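You operate a simulated robot arm through the tools that you are given. There is no shell and no other tool. Be economical: measure what you need, move in short steps, check, and stop when the job is done.

You are at the controls of a simulated robot arm. One attempt, no reset.

TASK
Move the folder from the box file into SELL and latch it shut.
Fine: SELL is a teal box on the table. Lift the steel clip arm off the folder; it ends down, the lid shut and its clasp slid home. Fingers clear of arm and lid. Where these are worked on the way, their far stop is far enough and under half their travel is too little: steel paper clip arm.

It is judged by the outcome, as a careful person would: the job done as asked, and still so three seconds after it is handed in. It fails if anything else is knocked over, pushed out of place, dropped, spilled or broken. Lids that push on must go on centred and level and be pressed home; caps that screw on are set level and turned clockwise until they are tight.

THE ROBOT
A 6-joint arm with a fingered hand, fixed in place. Base frame: the origin is at the foot of the arm, x ahead of it, y to its left, z up; the work surface is at about z = 0.76. Readings come in m, rad, newtons and seconds.
It reaches about 1.346 m from its shoulder. Its first joint turns from -2.601 to 2.601 rad. Payload 3.5 kg.
The TCP is the grasp point between the finger pads, 0.026 m short of the fingertips. In the tool frame z runs along the fingers and y along their closing line. The gripper opens to 0.132 m. The gripper's body begins 0.073 m behind the TCP. The gripper is a hand of 4 fingers: y runs from the thumb to the fingers, the wrist lies at [0, 0, -0.234] in the tool frame.
Orientation is that of the tool frame in the base frame, as a unit quaternion [w, x, y, z]. With the fingers straight down and closing along the base's y, the tool's x points along the base's -x, its y along +y and its z along -z.

THE INTERFACE
- The arm moves only by the tool drive_tool. Its argument "plan" is a list of rows, each a list of 6 numbers: the shift along the tool's x, y, z in units of 150 mm (1.0 is 150 mm), then the turn, a rotation vector about the tool's x, y, z in units of 180 degrees (1.0 is 180 degrees). In form: [[tx, ty, tz, wx, wy, wz], ...]. A call has 1 to 12 rows; each row is the pose to reach, as a shift and turn from the pose commanded when the call began, along the tool's axes at that moment. A call with a number of a shift or a turn outside -1 to 1 is refused whole. Each row takes 0.2 s and may step no farther than 0.05 m and 0.15 rad from the row before; otherwise, the whole call is refused. A pose out of reach is approached as far as the arm can. The call stops where the force on the tool passes 40 N (or 10 N more than at its start, if that is more) or the arm is blocked; 0.2 s more then pass. In this call time passes only in rows, and 0.2 s behind the last. It gives the time, the measured TCP pose, the force on the tool (base axes), the opening and the grip force at its end, in the units of the frame above (readings bear some noise), with the torque about the TCP (base axes, N m) and any sound that the robot's microphone picked up, and new pictures: "views" is both (left out), scene, wrist or none.
- Cameras (640 x 400 px; columns grow to the right, rows downward): "scene" is fixed at [0.401, 0.4998, 1.3392]; the picture's right is [0.66, 0.75, 0.00], its down [0.68, -0.60, -0.43] and it looks along [-0.32, 0.28, -0.90] (base axes); focal length 214 px, centre (320, 200). "wrist" rides on the gripper at [0.068, 0.002, -0.097] in the tool frame; the picture's right is [-0.03, 1.00, 0.00], its down [-0.82, -0.02, -0.58] and it looks along [-0.58, -0.01, 0.82] (tool axes); focal length 270 px, centre (320, 200). There is no depth. A picture from a camera that has moved, and an enlarged one, comes with that camera's place and axes in the base frame and with its lens.
- move_column(by): slides the trunk up (or, below 0, down) by that many m; the arm rides with it, the base frame stays. It gives what a move gives, with no picture.
- curl_fingers(finger1, finger2, finger3, thumb_bend): sets how far each is bent, from 0 (flat) to 1 (curled in); at 0.3 the hand is open as for a grip, at 0.7 the pads meet at the TCP. One left out holds its place. A second passes; each finger stops where it meets its share of the squeeze, and holds until it gets a number again. It is the only way to open and close the hand. It gives what a move gives, with no picture; readings hold the bend of each and the force on the fingers (four entries, about 0 where the hand has none), thumb and palm.
- zoom(camera, box): a new picture of the part [left, top, right, bottom] of that camera's present view, enlarged. It takes no simulated time.
- finish_job(): hands the job in; it is judged then, once.

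Work in short steps. Places have to be worked out from the pictures, the camera data and where the tool is seen: move nearer, look again, correct. Check each grasp and each placing, and mend what went wrong. You have 120 turns and 200 pictures in all, those below and enlarged ones among them. Open the gripper and draw the arm clear of the work before you hand the job in, unless the task says otherwise; then end with one line.

The tools are called after "Call:" by a JSON object that holds its "op" and its "data". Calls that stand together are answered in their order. drive_tool: Moves the arm, as the interface text tells. Its arguments: {"type":"object","properties":{"plan":{"type":"array","items":{"type":"array","items":{"type":"number"}}},"views":{"type":"string","enum":["both","scene","wrist","none"]}},"required":["plan"]} The other tools are called the same way: move_column (by) slides the trunk up or down; curl_fingers (finger1, finger2, finger3, thumb_bend) moves the fingers one by one; zoom (camera, box) takes an enlarged picture of a part of a camera's view; finish_job () hands the job in.

At the start:

```text
t: 0.0
tool_pos: [0.2403, 0.5946, 1.0368]
orientation: [0.0, 0.0, 1.0, 0.0]
ft_force: [0.3, 0.0, -0.3]
torque: [-0.03, -0.01, -0.01]
opening: 0.1321
grasp_force: 0.1
shape: jaw
bend: [0.3, 0.3, 0.3, 0.3]
finger forces: [0.1, 0.1, 0.0, 0.0, 0.1, 0.0]
trunk travel left (down, up): [-0.935, 0.035]
```

scene: 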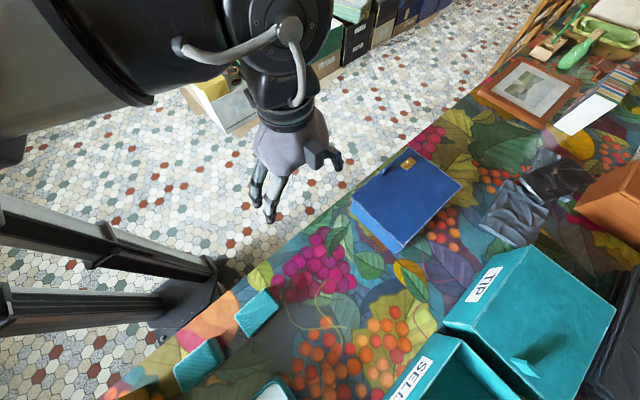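
wrist: 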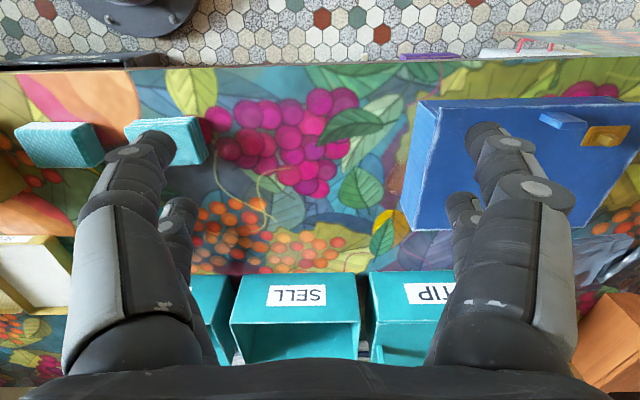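

I start by looking closer at the blue box file and the SELL box.

Call:
{"op": "zoom", "data": {"camera": "scene", "box": [330, 130, 490, 260]}}

Call:
{"op": "zoom", "data": {"camera": "wrist", "box": [380, 80, 640, 260]}}

Call:
{"op": "zoom", "data": {"camera": "scene", "box": [160, 230, 640, 400]}}

```text
3.08 times, centred on (410, 195) of scene
camera zoom: at [0.401, 0.4998, 1.3392], right [0.66, 0.75, 0.0], down [0.68, -0.6, -0.43], along [-0.32, 0.28, -0.9], focal length 660 px, centre (43, 215)
```

zoom: 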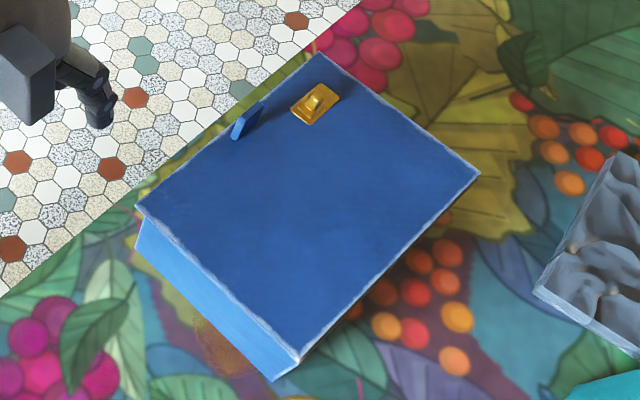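

```text
2.22 times, centred on (510, 170) of wrist
camera zoom: at [0.1721, 0.5953, 1.1335], right [0.03, 1.0, 0.0], down [0.82, -0.02, 0.58], along [0.58, -0.01, -0.82], focal length 601 px, centre (-102, 267)
```

zoom: 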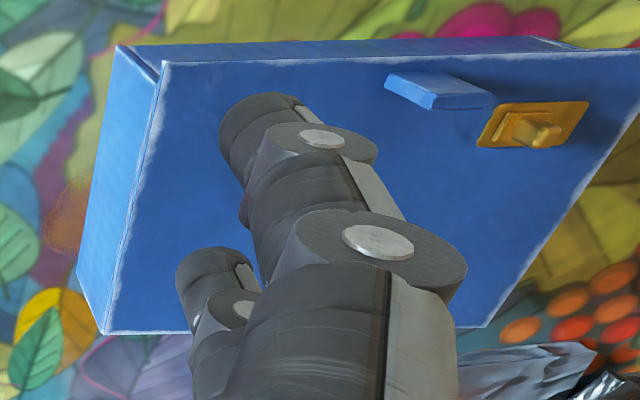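

```text
1.33 times, centred on (400, 315) of scene
camera zoom: at [0.401, 0.4998, 1.3392], right [0.66, 0.75, 0.0], down [0.68, -0.6, -0.43], along [-0.32, 0.28, -0.9], focal length 286 px, centre (213, 47)
```

zoom: 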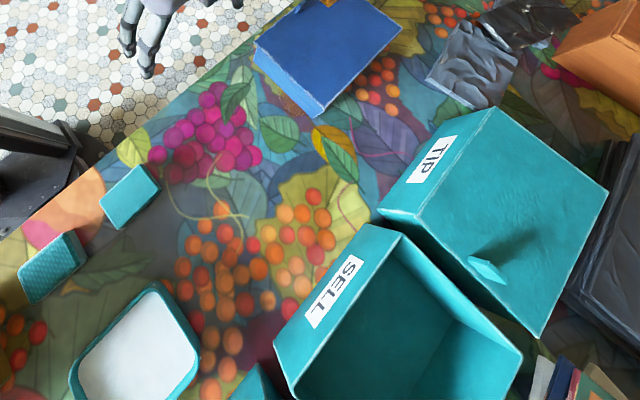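

The box file lies at about x 0.27–0.44, y 0.73–0.98, its top near z 0.83, with clasp and tab on the side near the robot. I move along +y for a closer look with the wrist camera.

Call:
{"op": "drive_tool", "data": {"plan": [[0.1, 0.33, 0, 0, 0, 0], [0.2, 0.65, 0, 0, 0, 0], [0.3, 0.97, 0, 0, 0, 0]], "views": "wrist"}}

```text
refused: row 1 steps farther than a row can; nothing moved
```

Slightly too far per row; I shorten the steps.

Call:
{"op": "drive_tool", "data": {"plan": [[0.08, 0.3, 0, 0, 0, 0], [0.16, 0.6, 0, 0, 0, 0], [0.24, 0.9, 0, 0, 0, 0]], "views": "both"}}

```text
t: 0.8
tool_pos: [0.2054, 0.7286, 1.0366]
orientation: [0.001, 0.0, 1.0, 0.0]
ft_force: [-0.7, 0.5, 1.3]
torque: [-0.02, -0.02, 0.0]
opening: 0.1319
grasp_force: 0.2
shape: jaw
bend: [0.3, 0.3, 0.3, 0.3]
finger forces: [0.0, 0.1, 0.1, 0.0, 0.0, 0.0]
trunk travel left (down, up): [-0.935, 0.035]
camera wrist: at [0.1375, 0.729, 1.1332], right [0.03, 1.0, 0.0], down [0.82, -0.02, 0.58], along [0.58, -0.02, -0.82], focal length 270 px, centre (320, 200)
```

scene: 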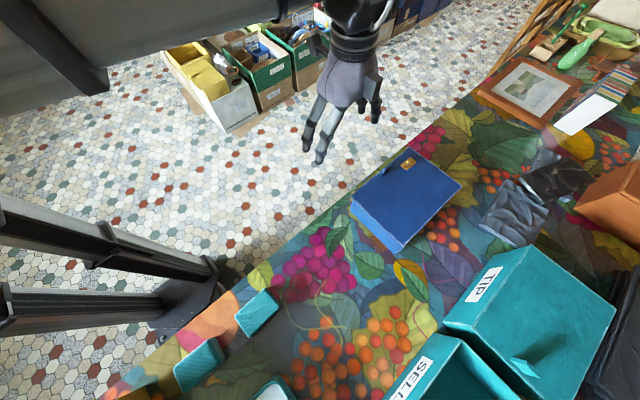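
wrist: 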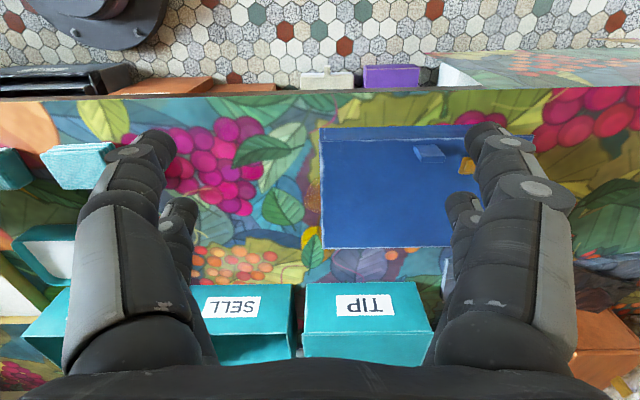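

The camera view is upside-down (rows grow toward +x). I go on to y≈0.88 and a bit lower to see clasp and tab between the fingers.

Call:
{"op": "drive_tool", "data": {"plan": [[0.08, 0.3, 0, 0, 0, 0], [0.16, 0.6, 0.1, 0, 0, 0], [0.24, 0.9, 0.2, 0, 0, 0], [0.24, 1.0, 0.4, 0, 0, 0]], "views": "wrist"}}

Call:
{"op": "zoom", "data": {"camera": "wrist", "box": [190, 60, 450, 260]}}

```text
t: 1.8
tool_pos: [0.1671, 0.8753, 1.0351]
orientation: [0.0, 0.0, 1.0, -0.001]
ft_force: [0.3, -0.2, -1.0]
torque: [0.0, -0.02, 0.0]
opening: 0.132
grasp_force: 0.2
shape: jaw
bend: [0.3, 0.3, 0.3, 0.3]
finger forces: [0.0, 0.1, 0.0, 0.0, 0.1, 0.1]
out of reach, approached as far as the arm can: row 2, 3, 4
trunk travel left (down, up): [-0.935, 0.035]
camera wrist: at [0.099, 0.8761, 1.1334], right [0.03, 1.0, 0.0], down [0.82, -0.02, 0.58], along [0.58, -0.01, -0.82], focal length 270 px, centre (320, 200)
```

wrist: 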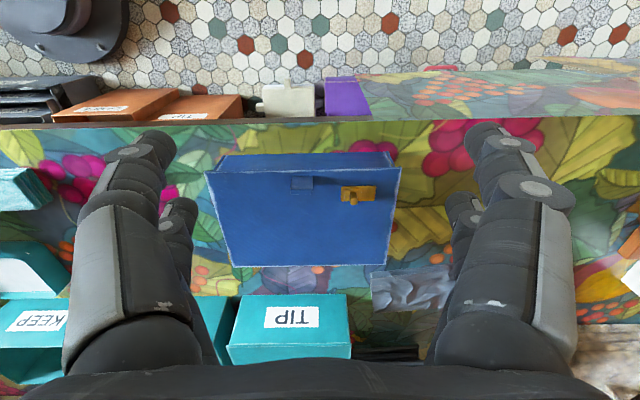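

```text
2.00 times, centred on (320, 160) of wrist
camera zoom: at [0.099, 0.8761, 1.1334], right [0.03, 1.0, 0.0], down [0.82, -0.02, 0.58], along [0.58, -0.01, -0.82], focal length 541 px, centre (320, 280)
```

zoom: 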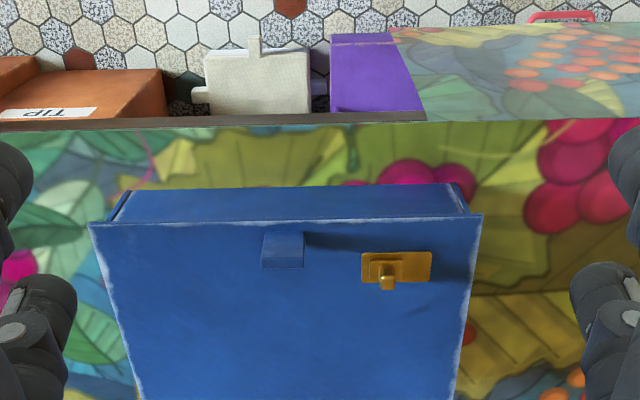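

The pose is at the arm's reach limit from the high trunk, so I lower the trunk to bring the hand closer (it is off the table's near side over x≈0.17).

Call:
{"op": "move_column", "data": {"by": -0.1}}

Call:
{"op": "zoom", "data": {"camera": "wrist", "box": [220, 60, 480, 220]}}

```text
t: 3.1
tool_pos: [0.1676, 0.8741, 0.9365]
orientation: [0.0, 0.0, 1.0, 0.0]
ft_force: [-0.2, -0.2, -0.3]
torque: [-0.02, 0.02, 0.04]
opening: 0.1318
grasp_force: 0.1
shape: jaw
bend: [0.3, 0.3, 0.3, 0.3]
finger forces: [0.0, 0.0, 0.1, 0.1, 0.0, 0.0]
trunk travel left (down, up): [-0.835, 0.135]
```

```text
2.46 times, centred on (350, 140) of wrist
camera zoom: at [0.0992, 0.8755, 1.0336], right [0.03, 1.0, 0.0], down [0.82, -0.02, 0.58], along [0.58, -0.01, -0.82], focal length 665 px, centre (246, 348)
```

zoom: 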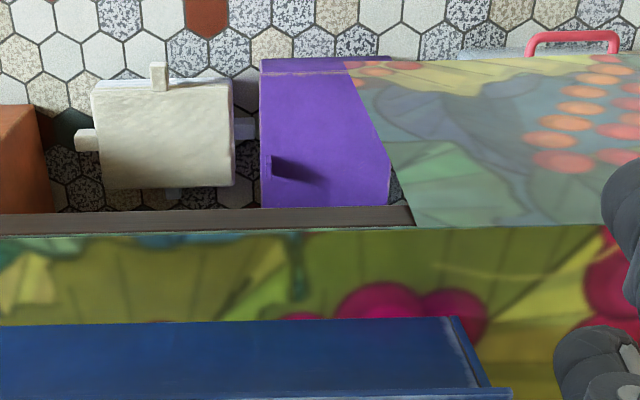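

Call:
{"op": "zoom", "data": {"camera": "wrist", "box": [240, 190, 440, 310]}}

```text
3.20 times, centred on (340, 250) of wrist
camera zoom: at [0.0992, 0.8755, 1.0336], right [0.03, 1.0, 0.0], down [0.82, -0.02, 0.58], along [0.58, -0.01, -0.82], focal length 865 px, centre (256, 40)
```

zoom: 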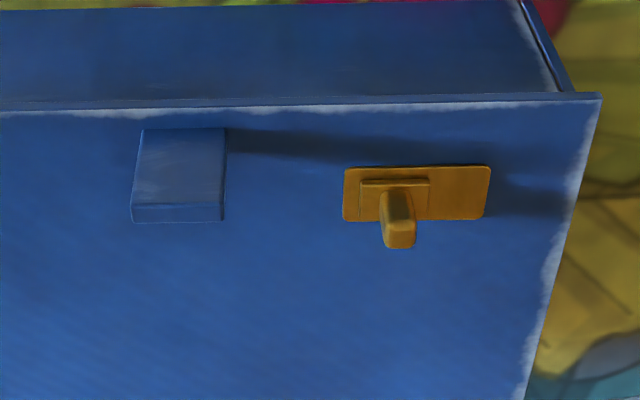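

Slider knob is at about (0.304, 0.916, top 0.853) and the tab at x≈0.28, y 0.833–0.862, top 0.862. I check how the fingers are arranged on the hand.

Call:
{"op": "zoom", "data": {"camera": "scene", "box": [300, 0, 460, 200]}}

Call:
{"op": "zoom", "data": {"camera": "wrist", "box": [0, 0, 640, 400]}}

```text
2.00 times, centred on (380, 100) of scene
camera zoom: at [0.401, 0.4998, 1.3392], right [0.66, 0.75, 0.0], down [0.68, -0.6, -0.43], along [-0.32, 0.28, -0.9], focal length 429 px, centre (200, 400)
```

zoom: 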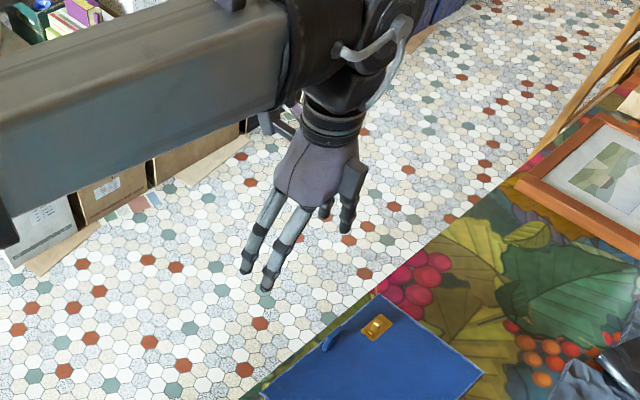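

```text
1.00 times, centred on (320, 200) of wrist (not enlarged: the box is as wide or as high as the picture)
camera zoom: at [0.0992, 0.8755, 1.0336], right [0.03, 1.0, 0.0], down [0.82, -0.02, 0.58], along [0.58, -0.01, -0.82], focal length 270 px, centre (320, 200)
```

zoom: 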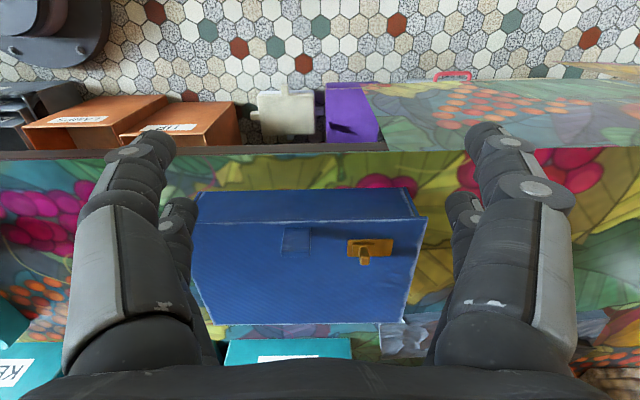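

I learn the hand layout by curling two of the digits by different amounts here, off the work.

Call:
{"op": "curl_fingers", "data": {"finger1": 0.7, "finger2": 0.3, "finger3": 0.0, "thumb_bend": 0.3}}

Call:
{"op": "zoom", "data": {"camera": "wrist", "box": [0, 0, 640, 400]}}

Call:
{"op": "zoom", "data": {"camera": "scene", "box": [400, 0, 560, 100]}}

```text
t: 4.1
tool_pos: [0.1665, 0.8759, 0.9363]
orientation: [-0.001, 0.0, 1.0, 0.0]
ft_force: [0.2, -0.6, -0.4]
torque: [-0.03, -0.03, -0.01]
opening: 0.0673
grasp_force: 0.0
shape: fingers
bend: [0.7, 0.3, 0.0, 0.3]
finger forces: [0.0, 0.0, 0.0, 0.0, 0.1, 0.0]
trunk travel left (down, up): [-0.835, 0.135]
```

```text
1.00 times, centred on (320, 200) of wrist (not enlarged: the box is as wide or as high as the picture)
camera zoom: at [0.0992, 0.8756, 1.0335], right [0.03, 1.0, 0.0], down [0.82, -0.02, 0.58], along [0.58, -0.01, -0.82], focal length 270 px, centre (320, 200)
```

zoom: 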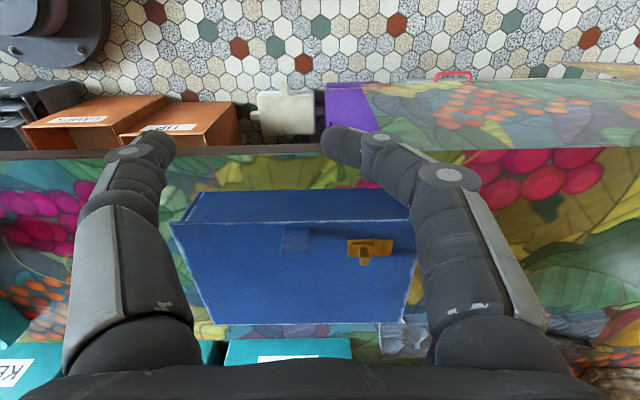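

```text
4.00 times, centred on (480, 50) of scene
camera zoom: at [0.401, 0.4998, 1.3392], right [0.66, 0.75, 0.0], down [0.68, -0.6, -0.43], along [-0.32, 0.28, -0.9], focal length 858 px, centre (-320, 800)
```

zoom: 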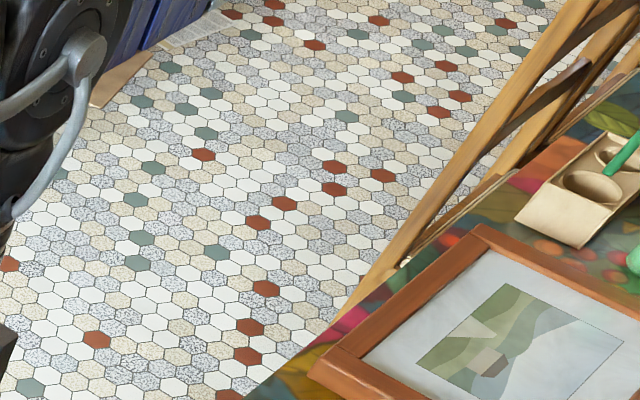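

Call:
{"op": "curl_fingers", "data": {"finger1": 0.3, "finger2": 0.7, "finger3": 0.3, "thumb_bend": 0.7}}

Call:
{"op": "zoom", "data": {"camera": "wrist", "box": [0, 0, 640, 400]}}

Call:
{"op": "zoom", "data": {"camera": "scene", "box": [300, 40, 460, 160]}}

```text
t: 5.1
tool_pos: [0.1673, 0.8751, 0.9352]
orientation: [0.0, 0.0, 1.0, 0.001]
ft_force: [0.2, 0.5, 0.7]
torque: [-0.04, 0.0, -0.02]
opening: 0.0669
grasp_force: 0.1
shape: fingers
bend: [0.3, 0.7, 0.3, 0.7]
finger forces: [0.0, 0.1, 0.1, 0.0, 0.0, 0.1]
trunk travel left (down, up): [-0.835, 0.135]
```

```text
1.00 times, centred on (320, 200) of wrist (not enlarged: the box is as wide or as high as the picture)
camera zoom: at [0.0992, 0.8756, 1.0335], right [0.03, 1.0, 0.0], down [0.82, -0.02, 0.58], along [0.58, -0.01, -0.82], focal length 270 px, centre (320, 200)
```

zoom: 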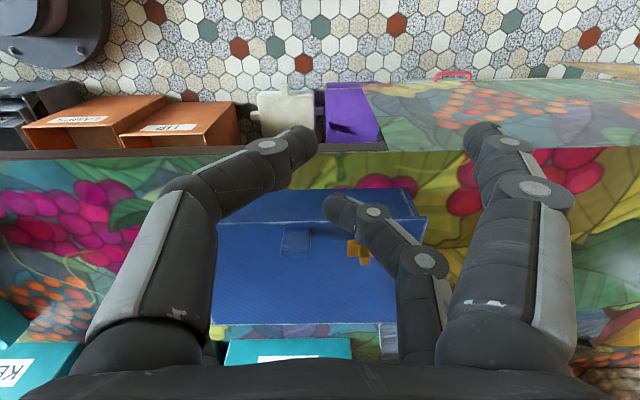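

```text
3.33 times, centred on (380, 100) of scene
camera zoom: at [0.401, 0.4998, 1.3392], right [0.66, 0.75, 0.0], down [0.68, -0.6, -0.43], along [-0.32, 0.28, -0.9], focal length 715 px, centre (120, 533)
```

zoom: 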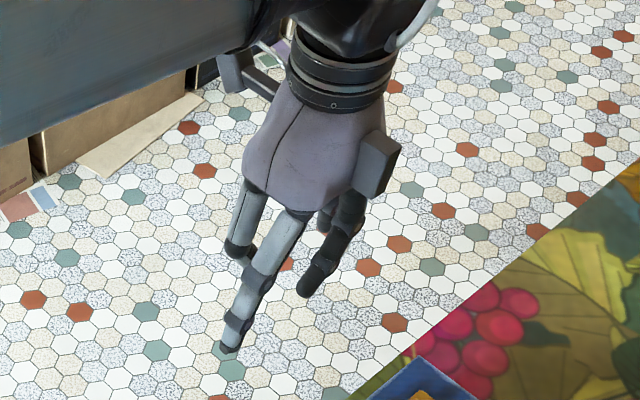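

Layout: finger1 (+y) opposes the thumb at tool +x; finger2 (+y) opposes finger3 at tool −x, pairs about ±0.02 m from the TCP. I form a rod with finger1+thumb and go above the clasp.

Call:
{"op": "curl_fingers", "data": {"finger1": 0.7, "finger2": 0.25, "finger3": 0.25, "thumb_bend": 0.7}}

Call:
{"op": "drive_tool", "data": {"plan": [[-0.3, 0, 0, 0, 0, 0], [-0.6, 0, 0, 0, 0, 0], [-0.9, 0.03, 0, 0, 0, 0], [-0.98, 0.03, 0, 0, 0, 0]], "views": "both"}}

```text
t: 6.1
tool_pos: [0.1666, 0.8743, 0.9356]
orientation: [0.0, 0.001, 1.0, 0.0]
ft_force: [-0.1, -0.2, -0.2]
torque: [0.01, -0.02, -0.03]
opening: 0.0013
grasp_force: 0.1
shape: fingers
bend: [0.7, 0.25, 0.25, 0.7]
finger forces: [0.0, 0.0, 0.0, 0.0, 0.0, 0.0]
trunk travel left (down, up): [-0.835, 0.135]
```

```text
t: 7.1
tool_pos: [0.3135, 0.8796, 0.9366]
orientation: [0.0, 0.0, 1.0, 0.0]
ft_force: [0.8, -0.2, 0.2]
torque: [0.05, 0.02, 0.03]
opening: 0.0013
grasp_force: 0.1
shape: fingers
bend: [0.7, 0.25, 0.25, 0.7]
finger forces: [0.1, 0.0, 0.1, 0.1, 0.1, 0.0]
out of reach, approached as far as the arm can: row 1
trunk travel left (down, up): [-0.835, 0.135]
camera wrist: at [0.246, 0.8805, 1.0334], right [0.02, 1.0, 0.0], down [0.82, -0.02, 0.58], along [0.58, -0.01, -0.82], focal length 270 px, centre (320, 200)
```

scene: 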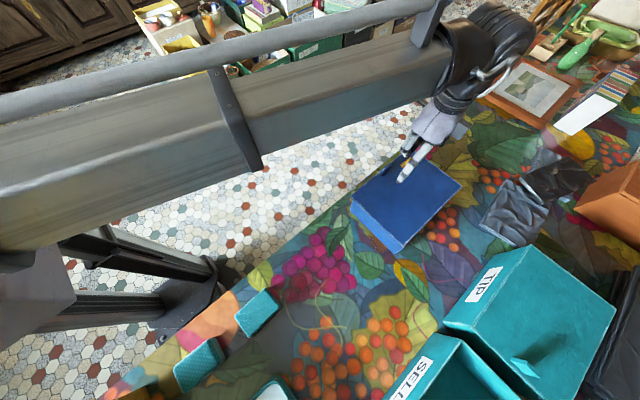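
wrist: 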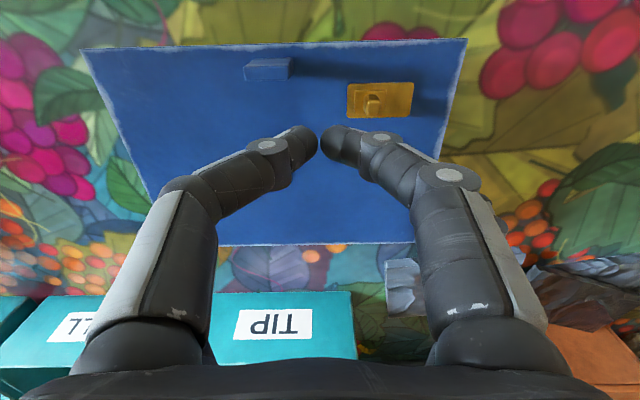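

Knob refined to x≈0.299, y≈0.914. I descend with the rod on the −y side of the knob.

Call:
{"op": "drive_tool", "data": {"plan": [[-0.04, 0.02, 0.2, 0, 0, 0], [-0.04, 0.02, 0.36, 0, 0, 0], [-0.04, 0.02, 0.42, 0, 0, 0], [-0.04, 0.02, 0.47, 0, 0, 0]], "views": "both"}}

Call:
{"op": "zoom", "data": {"camera": "wrist", "box": [220, 0, 460, 150]}}

Call:
{"op": "zoom", "data": {"camera": "scene", "box": [340, 110, 480, 220]}}

```text
t: 8.1
tool_pos: [0.3202, 0.8835, 0.9353]
orientation: [0.0, 0.001, 1.0, 0.0]
ft_force: [0.4, 0.1, -0.3]
torque: [-0.01, -0.03, -0.01]
opening: 0.0014
grasp_force: 0.0
shape: fingers
bend: [0.7, 0.25, 0.25, 0.7]
finger forces: [0.0, 0.0, 0.1, 0.1, 0.0, 0.0]
out of reach, approached as far as the arm can: row 1, 2, 3, 4
trunk travel left (down, up): [-0.835, 0.135]
camera wrist: at [0.252, 0.8836, 1.0335], right [0.03, 1.0, 0.0], down [0.82, -0.02, 0.58], along [0.58, -0.01, -0.82], focal length 270 px, centre (320, 200)
```

scene: 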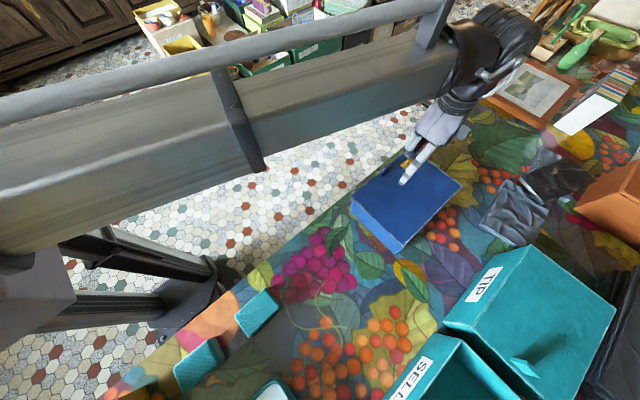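
wrist: 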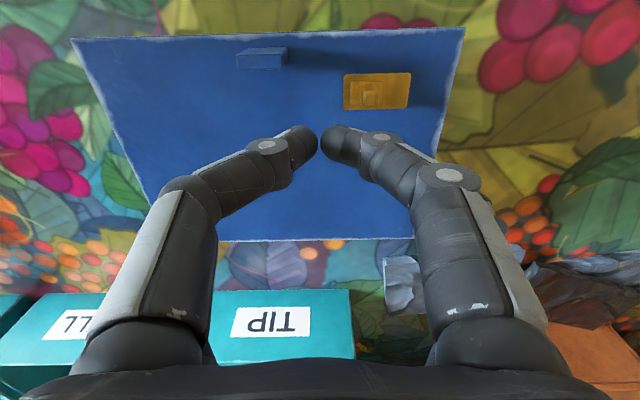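

```text
2.67 times, centred on (340, 75) of wrist
camera zoom: at [0.252, 0.8836, 1.0335], right [0.03, 1.0, 0.0], down [0.82, -0.02, 0.58], along [0.58, -0.01, -0.82], focal length 721 px, centre (267, 533)
```

zoom: 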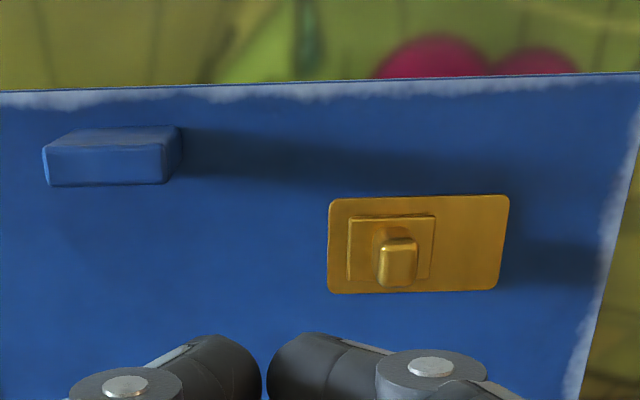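

```text
3.64 times, centred on (410, 165) of scene
camera zoom: at [0.401, 0.4998, 1.3392], right [0.66, 0.75, 0.0], down [0.68, -0.6, -0.43], along [-0.32, 0.28, -0.9], focal length 780 px, centre (-7, 327)
```

zoom: 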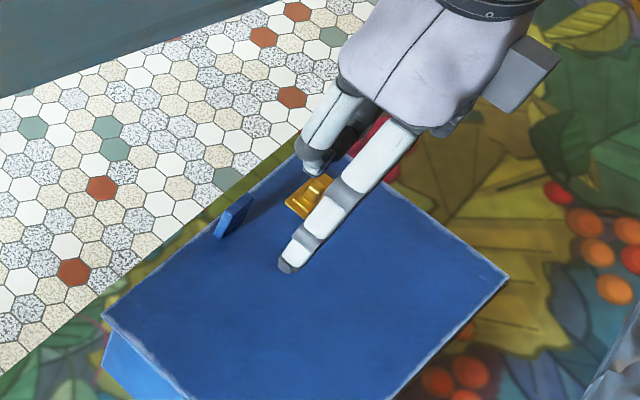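

The arm can't descend from here, so I lower the trunk instead.

Call:
{"op": "move_column", "data": {"by": -0.06}}

Call:
{"op": "zoom", "data": {"camera": "wrist", "box": [220, 0, 460, 150]}}

Call:
{"op": "zoom", "data": {"camera": "scene", "box": [340, 110, 480, 220]}}

```text
t: 9.1
tool_pos: [0.3211, 0.8827, 0.8766]
orientation: [0.0, 0.0, 1.0, 0.0]
ft_force: [-0.1, -0.3, -0.2]
torque: [0.01, 0.0, 0.0]
opening: 0.0015
grasp_force: 0.0
shape: fingers
bend: [0.7, 0.25, 0.25, 0.7]
finger forces: [0.0, 0.0, 0.1, 0.0, 0.0, 0.0]
trunk travel left (down, up): [-0.775, 0.195]
```

```text
2.67 times, centred on (340, 75) of wrist
camera zoom: at [0.2519, 0.8835, 0.9736], right [0.03, 1.0, 0.0], down [0.82, -0.02, 0.58], along [0.58, -0.01, -0.82], focal length 721 px, centre (267, 533)
```

zoom: 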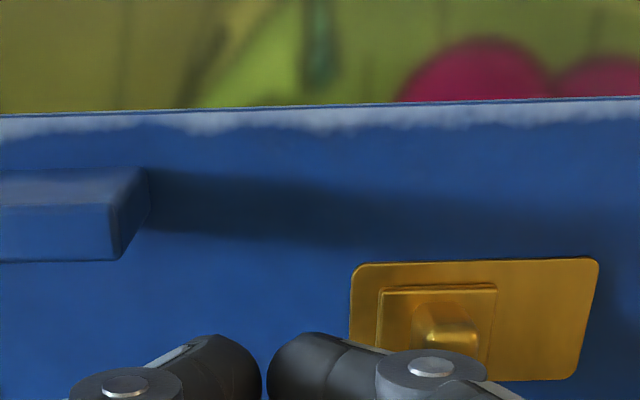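

```text
3.64 times, centred on (410, 165) of scene
camera zoom: at [0.401, 0.4998, 1.3392], right [0.66, 0.75, 0.0], down [0.68, -0.6, -0.43], along [-0.32, 0.28, -0.9], focal length 780 px, centre (-7, 327)
```

zoom: 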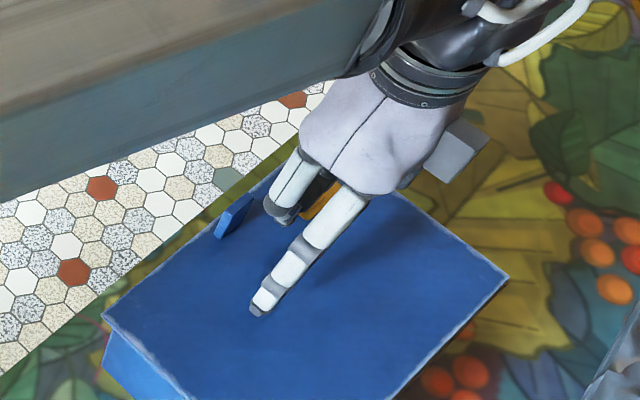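

Call:
{"op": "move_column", "data": {"by": -0.009}}

Call:
{"op": "drive_tool", "data": {"plan": [[0, 0.03, 0, 0, 0, 0], [0, 0.07, 0, 0, 0, 0], [0, 0.11, 0, 0, 0, 0], [0, 0.15, 0, 0, 0, 0]], "views": "both"}}

Call:
{"op": "zoom", "data": {"camera": "wrist", "box": [220, 0, 460, 150]}}

```text
t: 9.7
tool_pos: [0.3205, 0.8822, 0.8672]
orientation: [0.0, 0.0, 1.0, 0.0]
ft_force: [0.5, -0.6, -0.4]
torque: [0.03, -0.02, 0.0]
opening: 0.0014
grasp_force: 0.1
shape: fingers
bend: [0.7, 0.25, 0.25, 0.7]
finger forces: [0.0, 0.0, 0.1, 0.0, 0.0, 0.0]
trunk travel left (down, up): [-0.766, 0.204]
```

```text
t: 10.7
tool_pos: [0.3208, 0.9046, 0.8681]
orientation: [0.0, 0.0, 1.0, 0.0]
ft_force: [-0.5, -5.8, 3.5]
torque: [-0.04, 0.11, 0.08]
opening: 0.0001
grasp_force: 3.9
shape: fingers
bend: [0.71, 0.25, 0.25, 0.7]
finger forces: [8.0, 0.0, 0.0, 0.1, 0.0, 0.0]
trunk travel left (down, up): [-0.766, 0.204]
camera wrist: at [0.2528, 0.9059, 0.9652], right [0.03, 1.0, 0.0], down [0.82, -0.02, 0.58], along [0.58, -0.02, -0.82], focal length 270 px, centre (320, 200)
```

scene: 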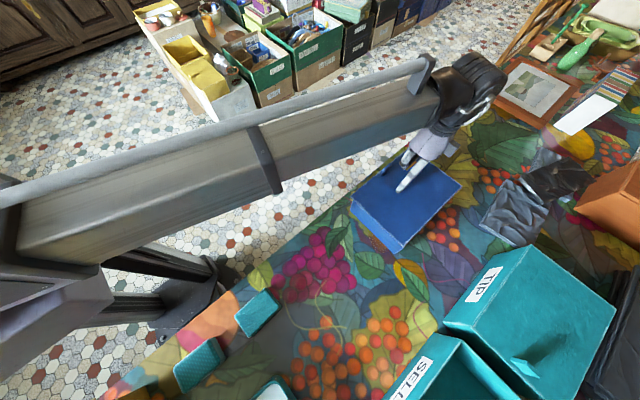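
wrist: 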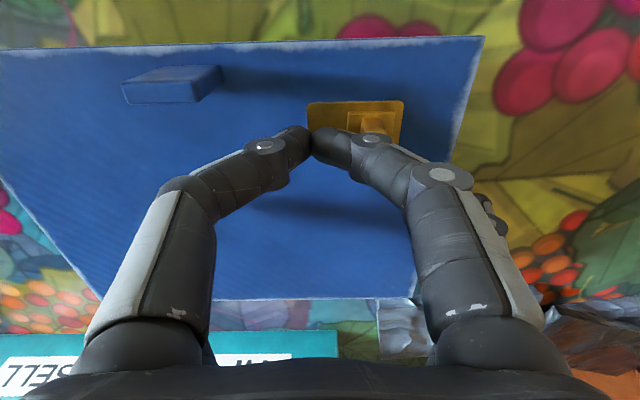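

```text
2.67 times, centred on (340, 75) of wrist
camera zoom: at [0.2528, 0.9059, 0.9652], right [0.03, 1.0, 0.0], down [0.82, -0.02, 0.58], along [0.58, -0.02, -0.82], focal length 721 px, centre (267, 533)
```

zoom: 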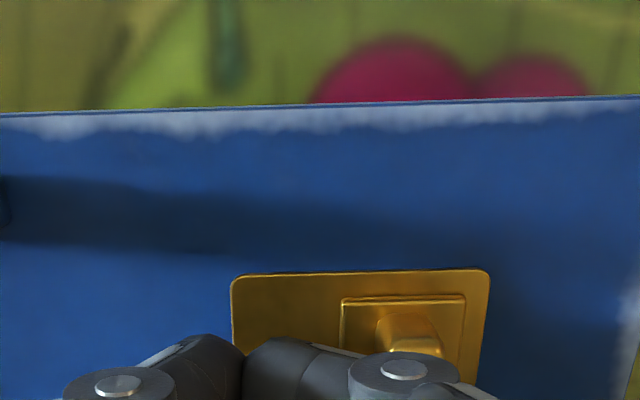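

The slider has moved across to the +y end of its plate. Now I back off, raise the trunk, and go over to the tab.

Call:
{"op": "drive_tool", "data": {"plan": [[0, -0.06, 0, 0, 0, 0]], "views": "none"}}

Call:
{"op": "move_column", "data": {"by": 0.05}}

Call:
{"op": "drive_tool", "data": {"plan": [[0.2, -0.15, 0, 0, 0, 0], [0.42, -0.32, 0, 0, 0, 0]], "views": "none"}}

Call:
{"op": "curl_fingers", "data": {"finger1": 0.3, "finger2": 0.45, "finger3": 0.45, "thumb_bend": 0.3}}

Call:
{"op": "zoom", "data": {"camera": "wrist", "box": [0, 0, 640, 400]}}

```text
t: 11.1
tool_pos: [0.3207, 0.8977, 0.8668]
orientation: [0.0, 0.001, 1.0, 0.0]
ft_force: [-1.2, -0.7, -0.6]
torque: [-0.02, -0.02, 0.02]
opening: 0.0012
grasp_force: 0.0
shape: fingers
bend: [0.7, 0.25, 0.25, 0.7]
finger forces: [0.1, 0.1, 0.1, 0.0, 0.1, 0.0]
trunk travel left (down, up): [-0.766, 0.204]
```

```text
t: 12.0
tool_pos: [0.321, 0.8978, 0.9182]
orientation: [0.0, 0.001, 1.0, 0.0]
ft_force: [0.2, 0.1, 0.6]
torque: [0.02, 0.01, 0.02]
opening: 0.0009
grasp_force: 0.0
shape: fingers
bend: [0.7, 0.25, 0.25, 0.7]
finger forces: [0.1, 0.0, 0.0, 0.0, 0.0, 0.0]
trunk travel left (down, up): [-0.816, 0.154]
```

```text
t: 12.6
tool_pos: [0.2585, 0.8484, 0.9181]
orientation: [0.001, 0.0, 1.0, 0.0]
ft_force: [0.2, 1.5, 0.1]
torque: [-0.02, 0.02, 0.01]
opening: 0.001
grasp_force: 0.0
shape: fingers
bend: [0.7, 0.25, 0.25, 0.7]
finger forces: [0.0, 0.1, 0.1, 0.0, 0.1, 0.1]
trunk travel left (down, up): [-0.816, 0.154]
```

```text
t: 13.6
tool_pos: [0.2606, 0.8502, 0.9169]
orientation: [0.0, 0.0, 1.0, 0.0]
ft_force: [-0.7, 0.9, 0.4]
torque: [-0.01, 0.01, 0.04]
opening: 0.1324
grasp_force: 0.0
shape: fingers
bend: [0.3, 0.45, 0.45, 0.3]
finger forces: [0.1, 0.0, 0.0, 0.0, 0.0, 0.1]
trunk travel left (down, up): [-0.816, 0.154]
```

```text
1.00 times, centred on (320, 200) of wrist (not enlarged: the box is as wide or as high as the picture)
camera zoom: at [0.1915, 0.8506, 1.0145], right [0.03, 1.0, 0.0], down [0.82, -0.02, 0.58], along [0.58, -0.01, -0.82], focal length 270 px, centre (320, 200)
```

zoom: 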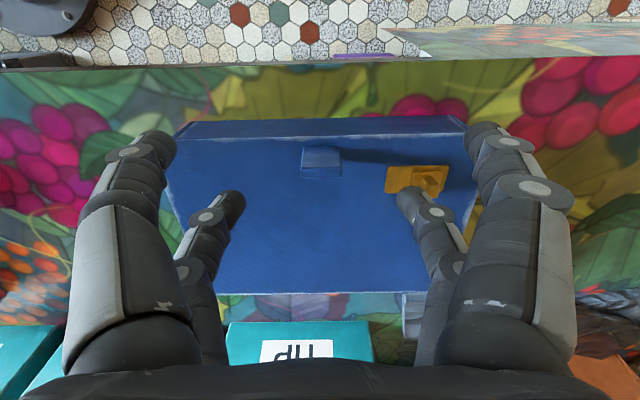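

The far pair (finger2/3) straddles the tab line; I lower and pinch the tab by its sides.

Call:
{"op": "move_column", "data": {"by": -0.053}}

Call:
{"op": "curl_fingers", "data": {"finger2": 0.7, "finger3": 0.7}}

Call:
{"op": "zoom", "data": {"camera": "wrist", "box": [160, 50, 480, 250]}}

Call:
{"op": "zoom", "data": {"camera": "scene", "box": [340, 110, 480, 220]}}

```text
t: 14.6
tool_pos: [0.2597, 0.8486, 0.8659]
orientation: [0.001, 0.0, 1.0, 0.001]
ft_force: [1.9, 3.1, 24.3]
torque: [-0.48, -0.48, 0.14]
opening: 0.1325
grasp_force: 11.7
shape: fingers
bend: [0.3, 0.45, 0.49, 0.3]
finger forces: [0.0, 6.3, 16.9, 0.1, 0.0, 0.1]
trunk travel left (down, up): [-0.763, 0.207]
```

```text
t: 15.6
tool_pos: [0.2589, 0.8488, 0.8659]
orientation: [-0.001, 0.001, 1.0, 0.001]
ft_force: [2.3, -0.6, 18.3]
torque: [0.93, -0.4, -0.14]
opening: 0.1325
grasp_force: 11.4
shape: fingers
bend: [0.3, 0.49, 0.66, 0.3]
finger forces: [0.1, 17.4, 4.8, 0.1, 0.1, 0.0]
trunk travel left (down, up): [-0.763, 0.207]
```

```text
2.00 times, centred on (320, 150) of wrist
camera zoom: at [0.1913, 0.8493, 0.9629], right [0.03, 1.0, 0.0], down [0.82, -0.02, 0.58], along [0.58, -0.01, -0.82], focal length 541 px, centre (320, 300)
```

zoom: 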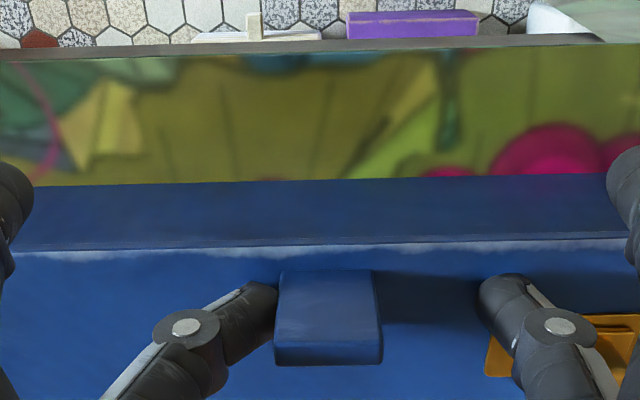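

```text
3.64 times, centred on (410, 165) of scene
camera zoom: at [0.401, 0.4998, 1.3392], right [0.66, 0.75, 0.0], down [0.68, -0.6, -0.43], along [-0.32, 0.28, -0.9], focal length 780 px, centre (-7, 327)
```

zoom: 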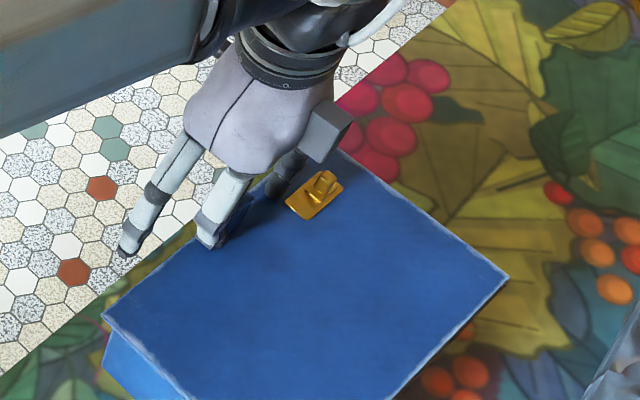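

The fingertips press on the lid (finger2 blocked by it). I raise a little and close again.

Call:
{"op": "move_column", "data": {"by": 0.012}}

Call:
{"op": "curl_fingers", "data": {"finger2": 0.7, "finger3": 0.7}}

Call:
{"op": "zoom", "data": {"camera": "wrist", "box": [160, 50, 480, 250]}}

```text
t: 16.2
tool_pos: [0.2594, 0.8497, 0.8765]
orientation: [0.0, 0.0, 1.0, -0.001]
ft_force: [-0.8, -1.9, 0.7]
torque: [0.01, 0.01, -0.02]
opening: 0.1327
grasp_force: 1.7
shape: fingers
bend: [0.3, 0.54, 0.66, 0.3]
finger forces: [0.1, 1.1, 2.8, 0.0, 0.1, 0.0]
trunk travel left (down, up): [-0.775, 0.195]
```

```text
t: 17.2
tool_pos: [0.2596, 0.8493, 0.8768]
orientation: [0.0, -0.001, 1.0, 0.0]
ft_force: [-1.8, 3.6, -0.2]
torque: [0.07, 0.04, 0.05]
opening: 0.1326
grasp_force: 5.6
shape: fingers
bend: [0.3, 0.61, 0.66, 0.3]
finger forces: [0.0, 6.8, 3.8, 0.0, 0.1, 0.0]
trunk travel left (down, up): [-0.775, 0.195]
```

```text
2.00 times, centred on (320, 150) of wrist
camera zoom: at [0.1914, 0.8509, 0.9733], right [0.03, 1.0, 0.0], down [0.82, -0.02, 0.58], along [0.58, -0.01, -0.82], focal length 541 px, centre (320, 300)
```

zoom: 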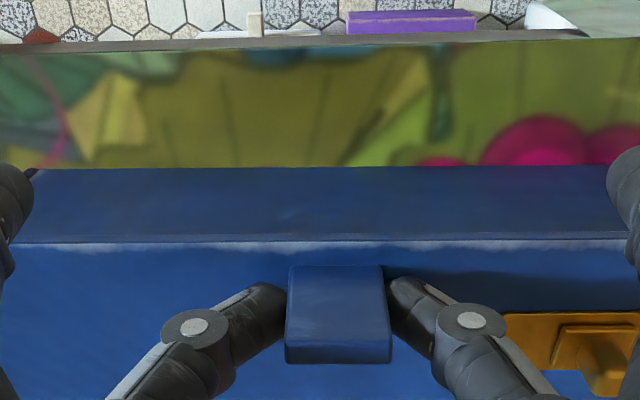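

Both tips are on the tab's sides. I squeeze harder and lift gently, watching the force.

Call:
{"op": "curl_fingers", "data": {"finger2": 0.85, "finger3": 0.8}}

Call:
{"op": "move_column", "data": {"by": 0.015}}

Call:
{"op": "zoom", "data": {"camera": "wrist", "box": [160, 50, 480, 250]}}

Call:
{"op": "zoom", "data": {"camera": "scene", "box": [340, 110, 480, 260]}}

```text
t: 18.2
tool_pos: [0.2582, 0.8499, 0.8754]
orientation: [0.0, 0.0, 1.0, 0.0]
ft_force: [-0.6, -0.4, 0.0]
torque: [0.0, 0.05, -0.04]
opening: 0.1325
grasp_force: 6.8
shape: fingers
bend: [0.3, 0.61, 0.67, 0.3]
finger forces: [0.0, 6.3, 7.2, 0.0, 0.0, 0.0]
trunk travel left (down, up): [-0.775, 0.195]
```

```text
t: 18.8
tool_pos: [0.2596, 0.8495, 0.8912]
orientation: [0.0, 0.0, 1.0, 0.0]
ft_force: [3.2, -0.6, -0.2]
torque: [0.04, -0.02, 0.02]
opening: 0.1325
grasp_force: 6.7
shape: fingers
bend: [0.3, 0.61, 0.67, 0.3]
finger forces: [0.1, 6.8, 6.9, 0.1, 0.0, 0.0]
trunk travel left (down, up): [-0.79, 0.18]
```

```text
2.00 times, centred on (320, 150) of wrist
camera zoom: at [0.192, 0.8507, 0.9884], right [0.03, 1.0, 0.0], down [0.82, -0.02, 0.58], along [0.58, -0.01, -0.82], focal length 541 px, centre (320, 300)
```

zoom: 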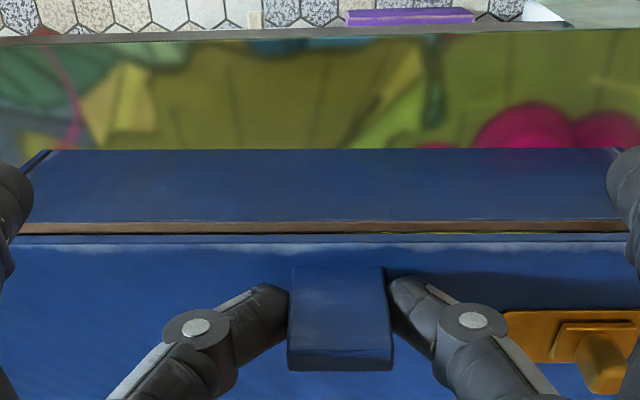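

```text
2.67 times, centred on (410, 185) of scene
camera zoom: at [0.401, 0.4998, 1.3392], right [0.66, 0.75, 0.0], down [0.68, -0.6, -0.43], along [-0.32, 0.28, -0.9], focal length 572 px, centre (80, 240)
```

zoom: 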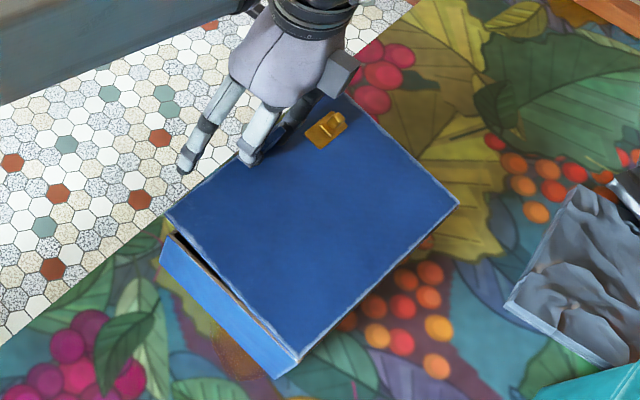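

The lid is opening. I continue along the arc about the hinge, in the first stage to about 43°.

Call:
{"op": "drive_tool", "data": {"plan": [[-0.049, 0, -0.128, 0, 0, 0], [-0.107, 0, -0.271, 0, 0, 0], [-0.184, 0, -0.406, 0, 0, 0], [-0.267, 0, -0.514, 0, 0, 0], [-0.377, 0, -0.624, 0, 0, 0]], "views": "both"}}

```text
t: 20.0
tool_pos: [0.313, 0.8471, 0.8923]
orientation: [0.001, 0.0, 1.0, -0.001]
ft_force: [-0.9, 1.3, 0.1]
torque: [0.03, 0.05, 0.06]
opening: 0.1323
grasp_force: 7.0
shape: fingers
bend: [0.3, 0.61, 0.68, 0.3]
finger forces: [0.0, 7.0, 7.0, 0.1, 0.0, 0.0]
out of reach, approached as far as the arm can: row 1, 2, 3, 4, 5
trunk travel left (down, up): [-0.79, 0.18]
camera wrist: at [0.2456, 0.848, 0.9884], right [0.03, 1.0, 0.0], down [0.82, -0.02, 0.58], along [0.58, -0.01, -0.82], focal length 270 px, centre (320, 200)
```

scene: 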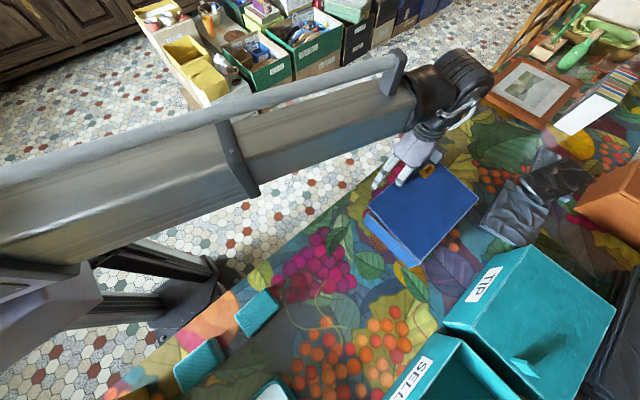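
wrist: 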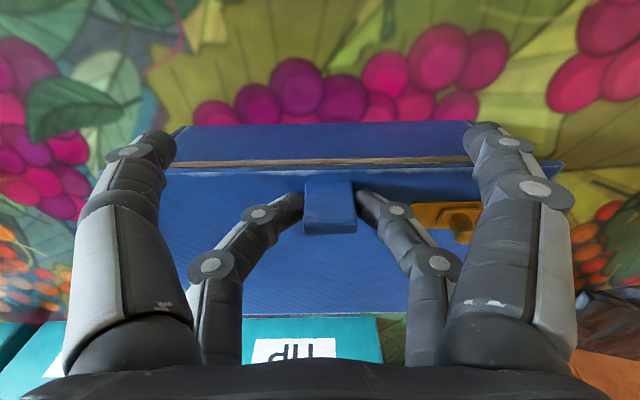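

Important: the arm itself can't change height here (height comes from the trunk), so the box file got shoved about 5 cm in +x. I slide it straight back by the same amount while still holding the tab.

Call:
{"op": "drive_tool", "data": {"plan": [[0.07, 0, 0, 0, 0, 0], [0.15, 0, 0, 0, 0, 0], [0.23, 0, 0, 0, 0, 0], [0.31, 0, 0, 0, 0, 0], [0.36, 0.01, 0, 0, 0, 0]], "views": "both"}}

Call:
{"op": "zoom", "data": {"camera": "scene", "box": [330, 130, 490, 260]}}

```text
t: 21.2
tool_pos: [0.2616, 0.8496, 0.8915]
orientation: [0.0, 0.0, 1.0, 0.0]
ft_force: [0.5, -0.2, -0.7]
torque: [0.01, -0.02, 0.02]
opening: 0.1324
grasp_force: 7.4
shape: fingers
bend: [0.3, 0.61, 0.68, 0.3]
finger forces: [0.0, 7.1, 7.1, 0.0, 0.0, 0.0]
trunk travel left (down, up): [-0.79, 0.18]
camera wrist: at [0.194, 0.8511, 0.9884], right [0.03, 1.0, 0.0], down [0.82, -0.02, 0.58], along [0.58, -0.01, -0.82], focal length 270 px, centre (320, 200)
```

scene: 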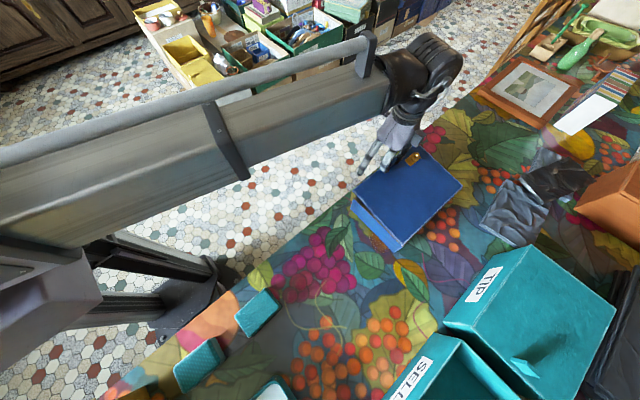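
wrist: 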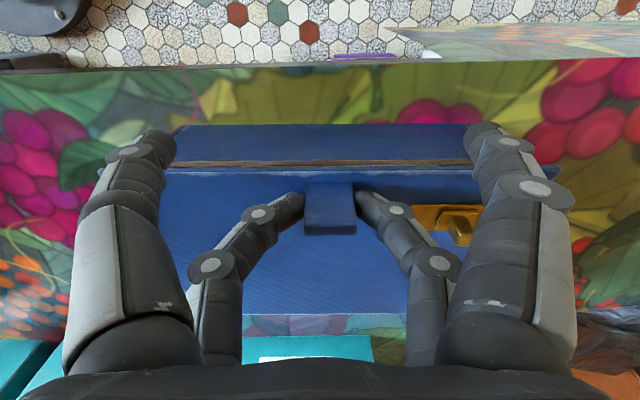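

```text
3.08 times, centred on (410, 195) of scene
camera zoom: at [0.401, 0.4998, 1.3392], right [0.66, 0.75, 0.0], down [0.68, -0.6, -0.43], along [-0.32, 0.28, -0.9], focal length 660 px, centre (43, 215)
```

zoom: 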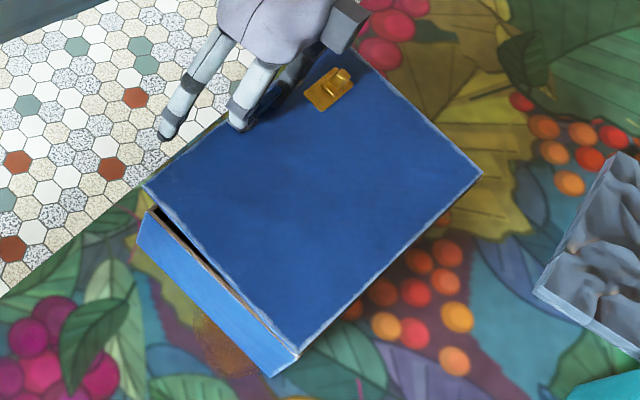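

The box is back in place to within a millimetre or two. Now I follow the arc with trunk-up and small +x steps alternating.

Call:
{"op": "move_column", "data": {"by": 0.018}}

Call:
{"op": "drive_tool", "data": {"plan": [[-0.033, 0, 0, 0, 0, 0]], "views": "none"}}

Call:
{"op": "move_column", "data": {"by": 0.016}}

Call:
{"op": "drive_tool", "data": {"plan": [[-0.04, 0, 0, 0, 0, 0]], "views": "both"}}

Call:
{"op": "zoom", "data": {"camera": "scene", "box": [330, 110, 490, 260]}}

```text
t: 21.9
tool_pos: [0.262, 0.8506, 0.9096]
orientation: [0.0, 0.0, 1.0, 0.0]
ft_force: [1.5, -0.4, 0.0]
torque: [0.01, 0.0, -0.03]
opening: 0.1326
grasp_force: 7.0
shape: fingers
bend: [0.3, 0.61, 0.68, 0.3]
finger forces: [0.0, 7.0, 7.0, 0.0, 0.0, 0.0]
trunk travel left (down, up): [-0.808, 0.162]
```

```text
t: 22.2
tool_pos: [0.2671, 0.8503, 0.9091]
orientation: [0.0, 0.0, 1.0, 0.0]
ft_force: [-2.3, -0.2, 0.2]
torque: [0.02, 0.08, 0.01]
opening: 0.1326
grasp_force: 7.1
shape: fingers
bend: [0.3, 0.61, 0.68, 0.3]
finger forces: [0.1, 7.0, 7.0, 0.0, 0.0, 0.1]
trunk travel left (down, up): [-0.808, 0.162]
```

```text
t: 22.9
tool_pos: [0.2681, 0.8489, 0.9253]
orientation: [-0.001, 0.0, 1.0, 0.0]
ft_force: [1.7, -0.4, 0.0]
torque: [0.02, 0.03, -0.01]
opening: 0.1326
grasp_force: 7.2
shape: fingers
bend: [0.3, 0.61, 0.68, 0.3]
finger forces: [0.1, 7.1, 7.1, 0.0, 0.1, 0.0]
trunk travel left (down, up): [-0.824, 0.146]
```

```text
t: 23.3
tool_pos: [0.2732, 0.8503, 0.9261]
orientation: [0.0, 0.001, 1.0, 0.0]
ft_force: [-1.7, 0.2, 0.4]
torque: [0.0, 0.04, 0.01]
opening: 0.1325
grasp_force: 6.9
shape: fingers
bend: [0.3, 0.61, 0.68, 0.3]
finger forces: [0.0, 6.9, 7.2, 0.0, 0.0, 0.0]
trunk travel left (down, up): [-0.824, 0.146]
camera wrist: at [0.2054, 0.8516, 1.0226], right [0.02, 1.0, 0.0], down [0.82, -0.02, 0.58], along [0.58, -0.01, -0.82], focal length 270 px, centre (320, 200)
```

scene: 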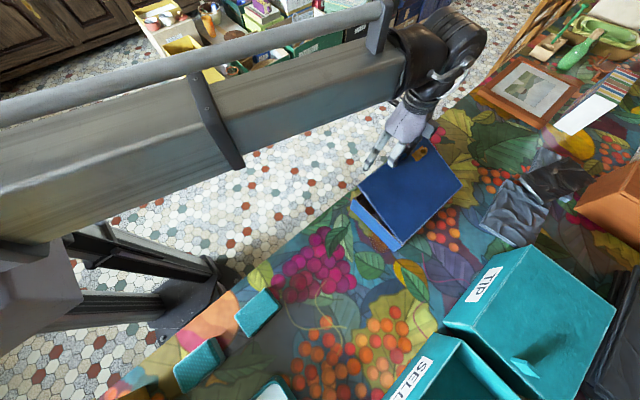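
wrist: 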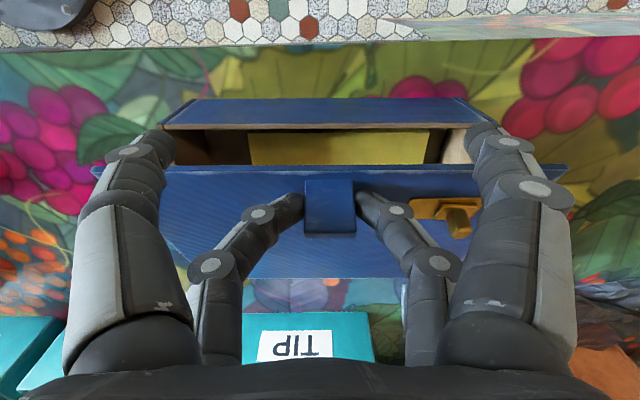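

```text
2.67 times, centred on (410, 185) of scene
camera zoom: at [0.401, 0.4998, 1.3392], right [0.66, 0.75, 0.0], down [0.68, -0.6, -0.43], along [-0.32, 0.28, -0.9], focal length 572 px, centre (80, 240)
```

zoom: 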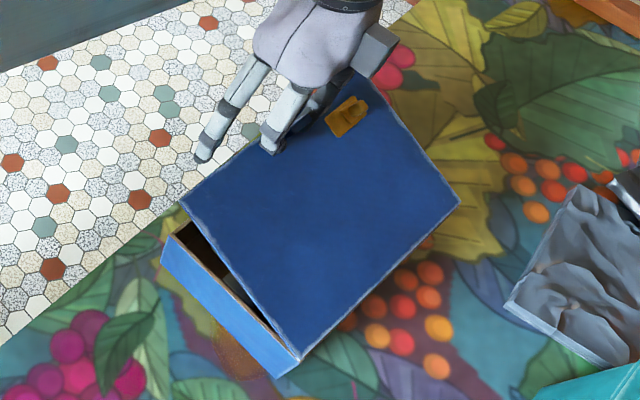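

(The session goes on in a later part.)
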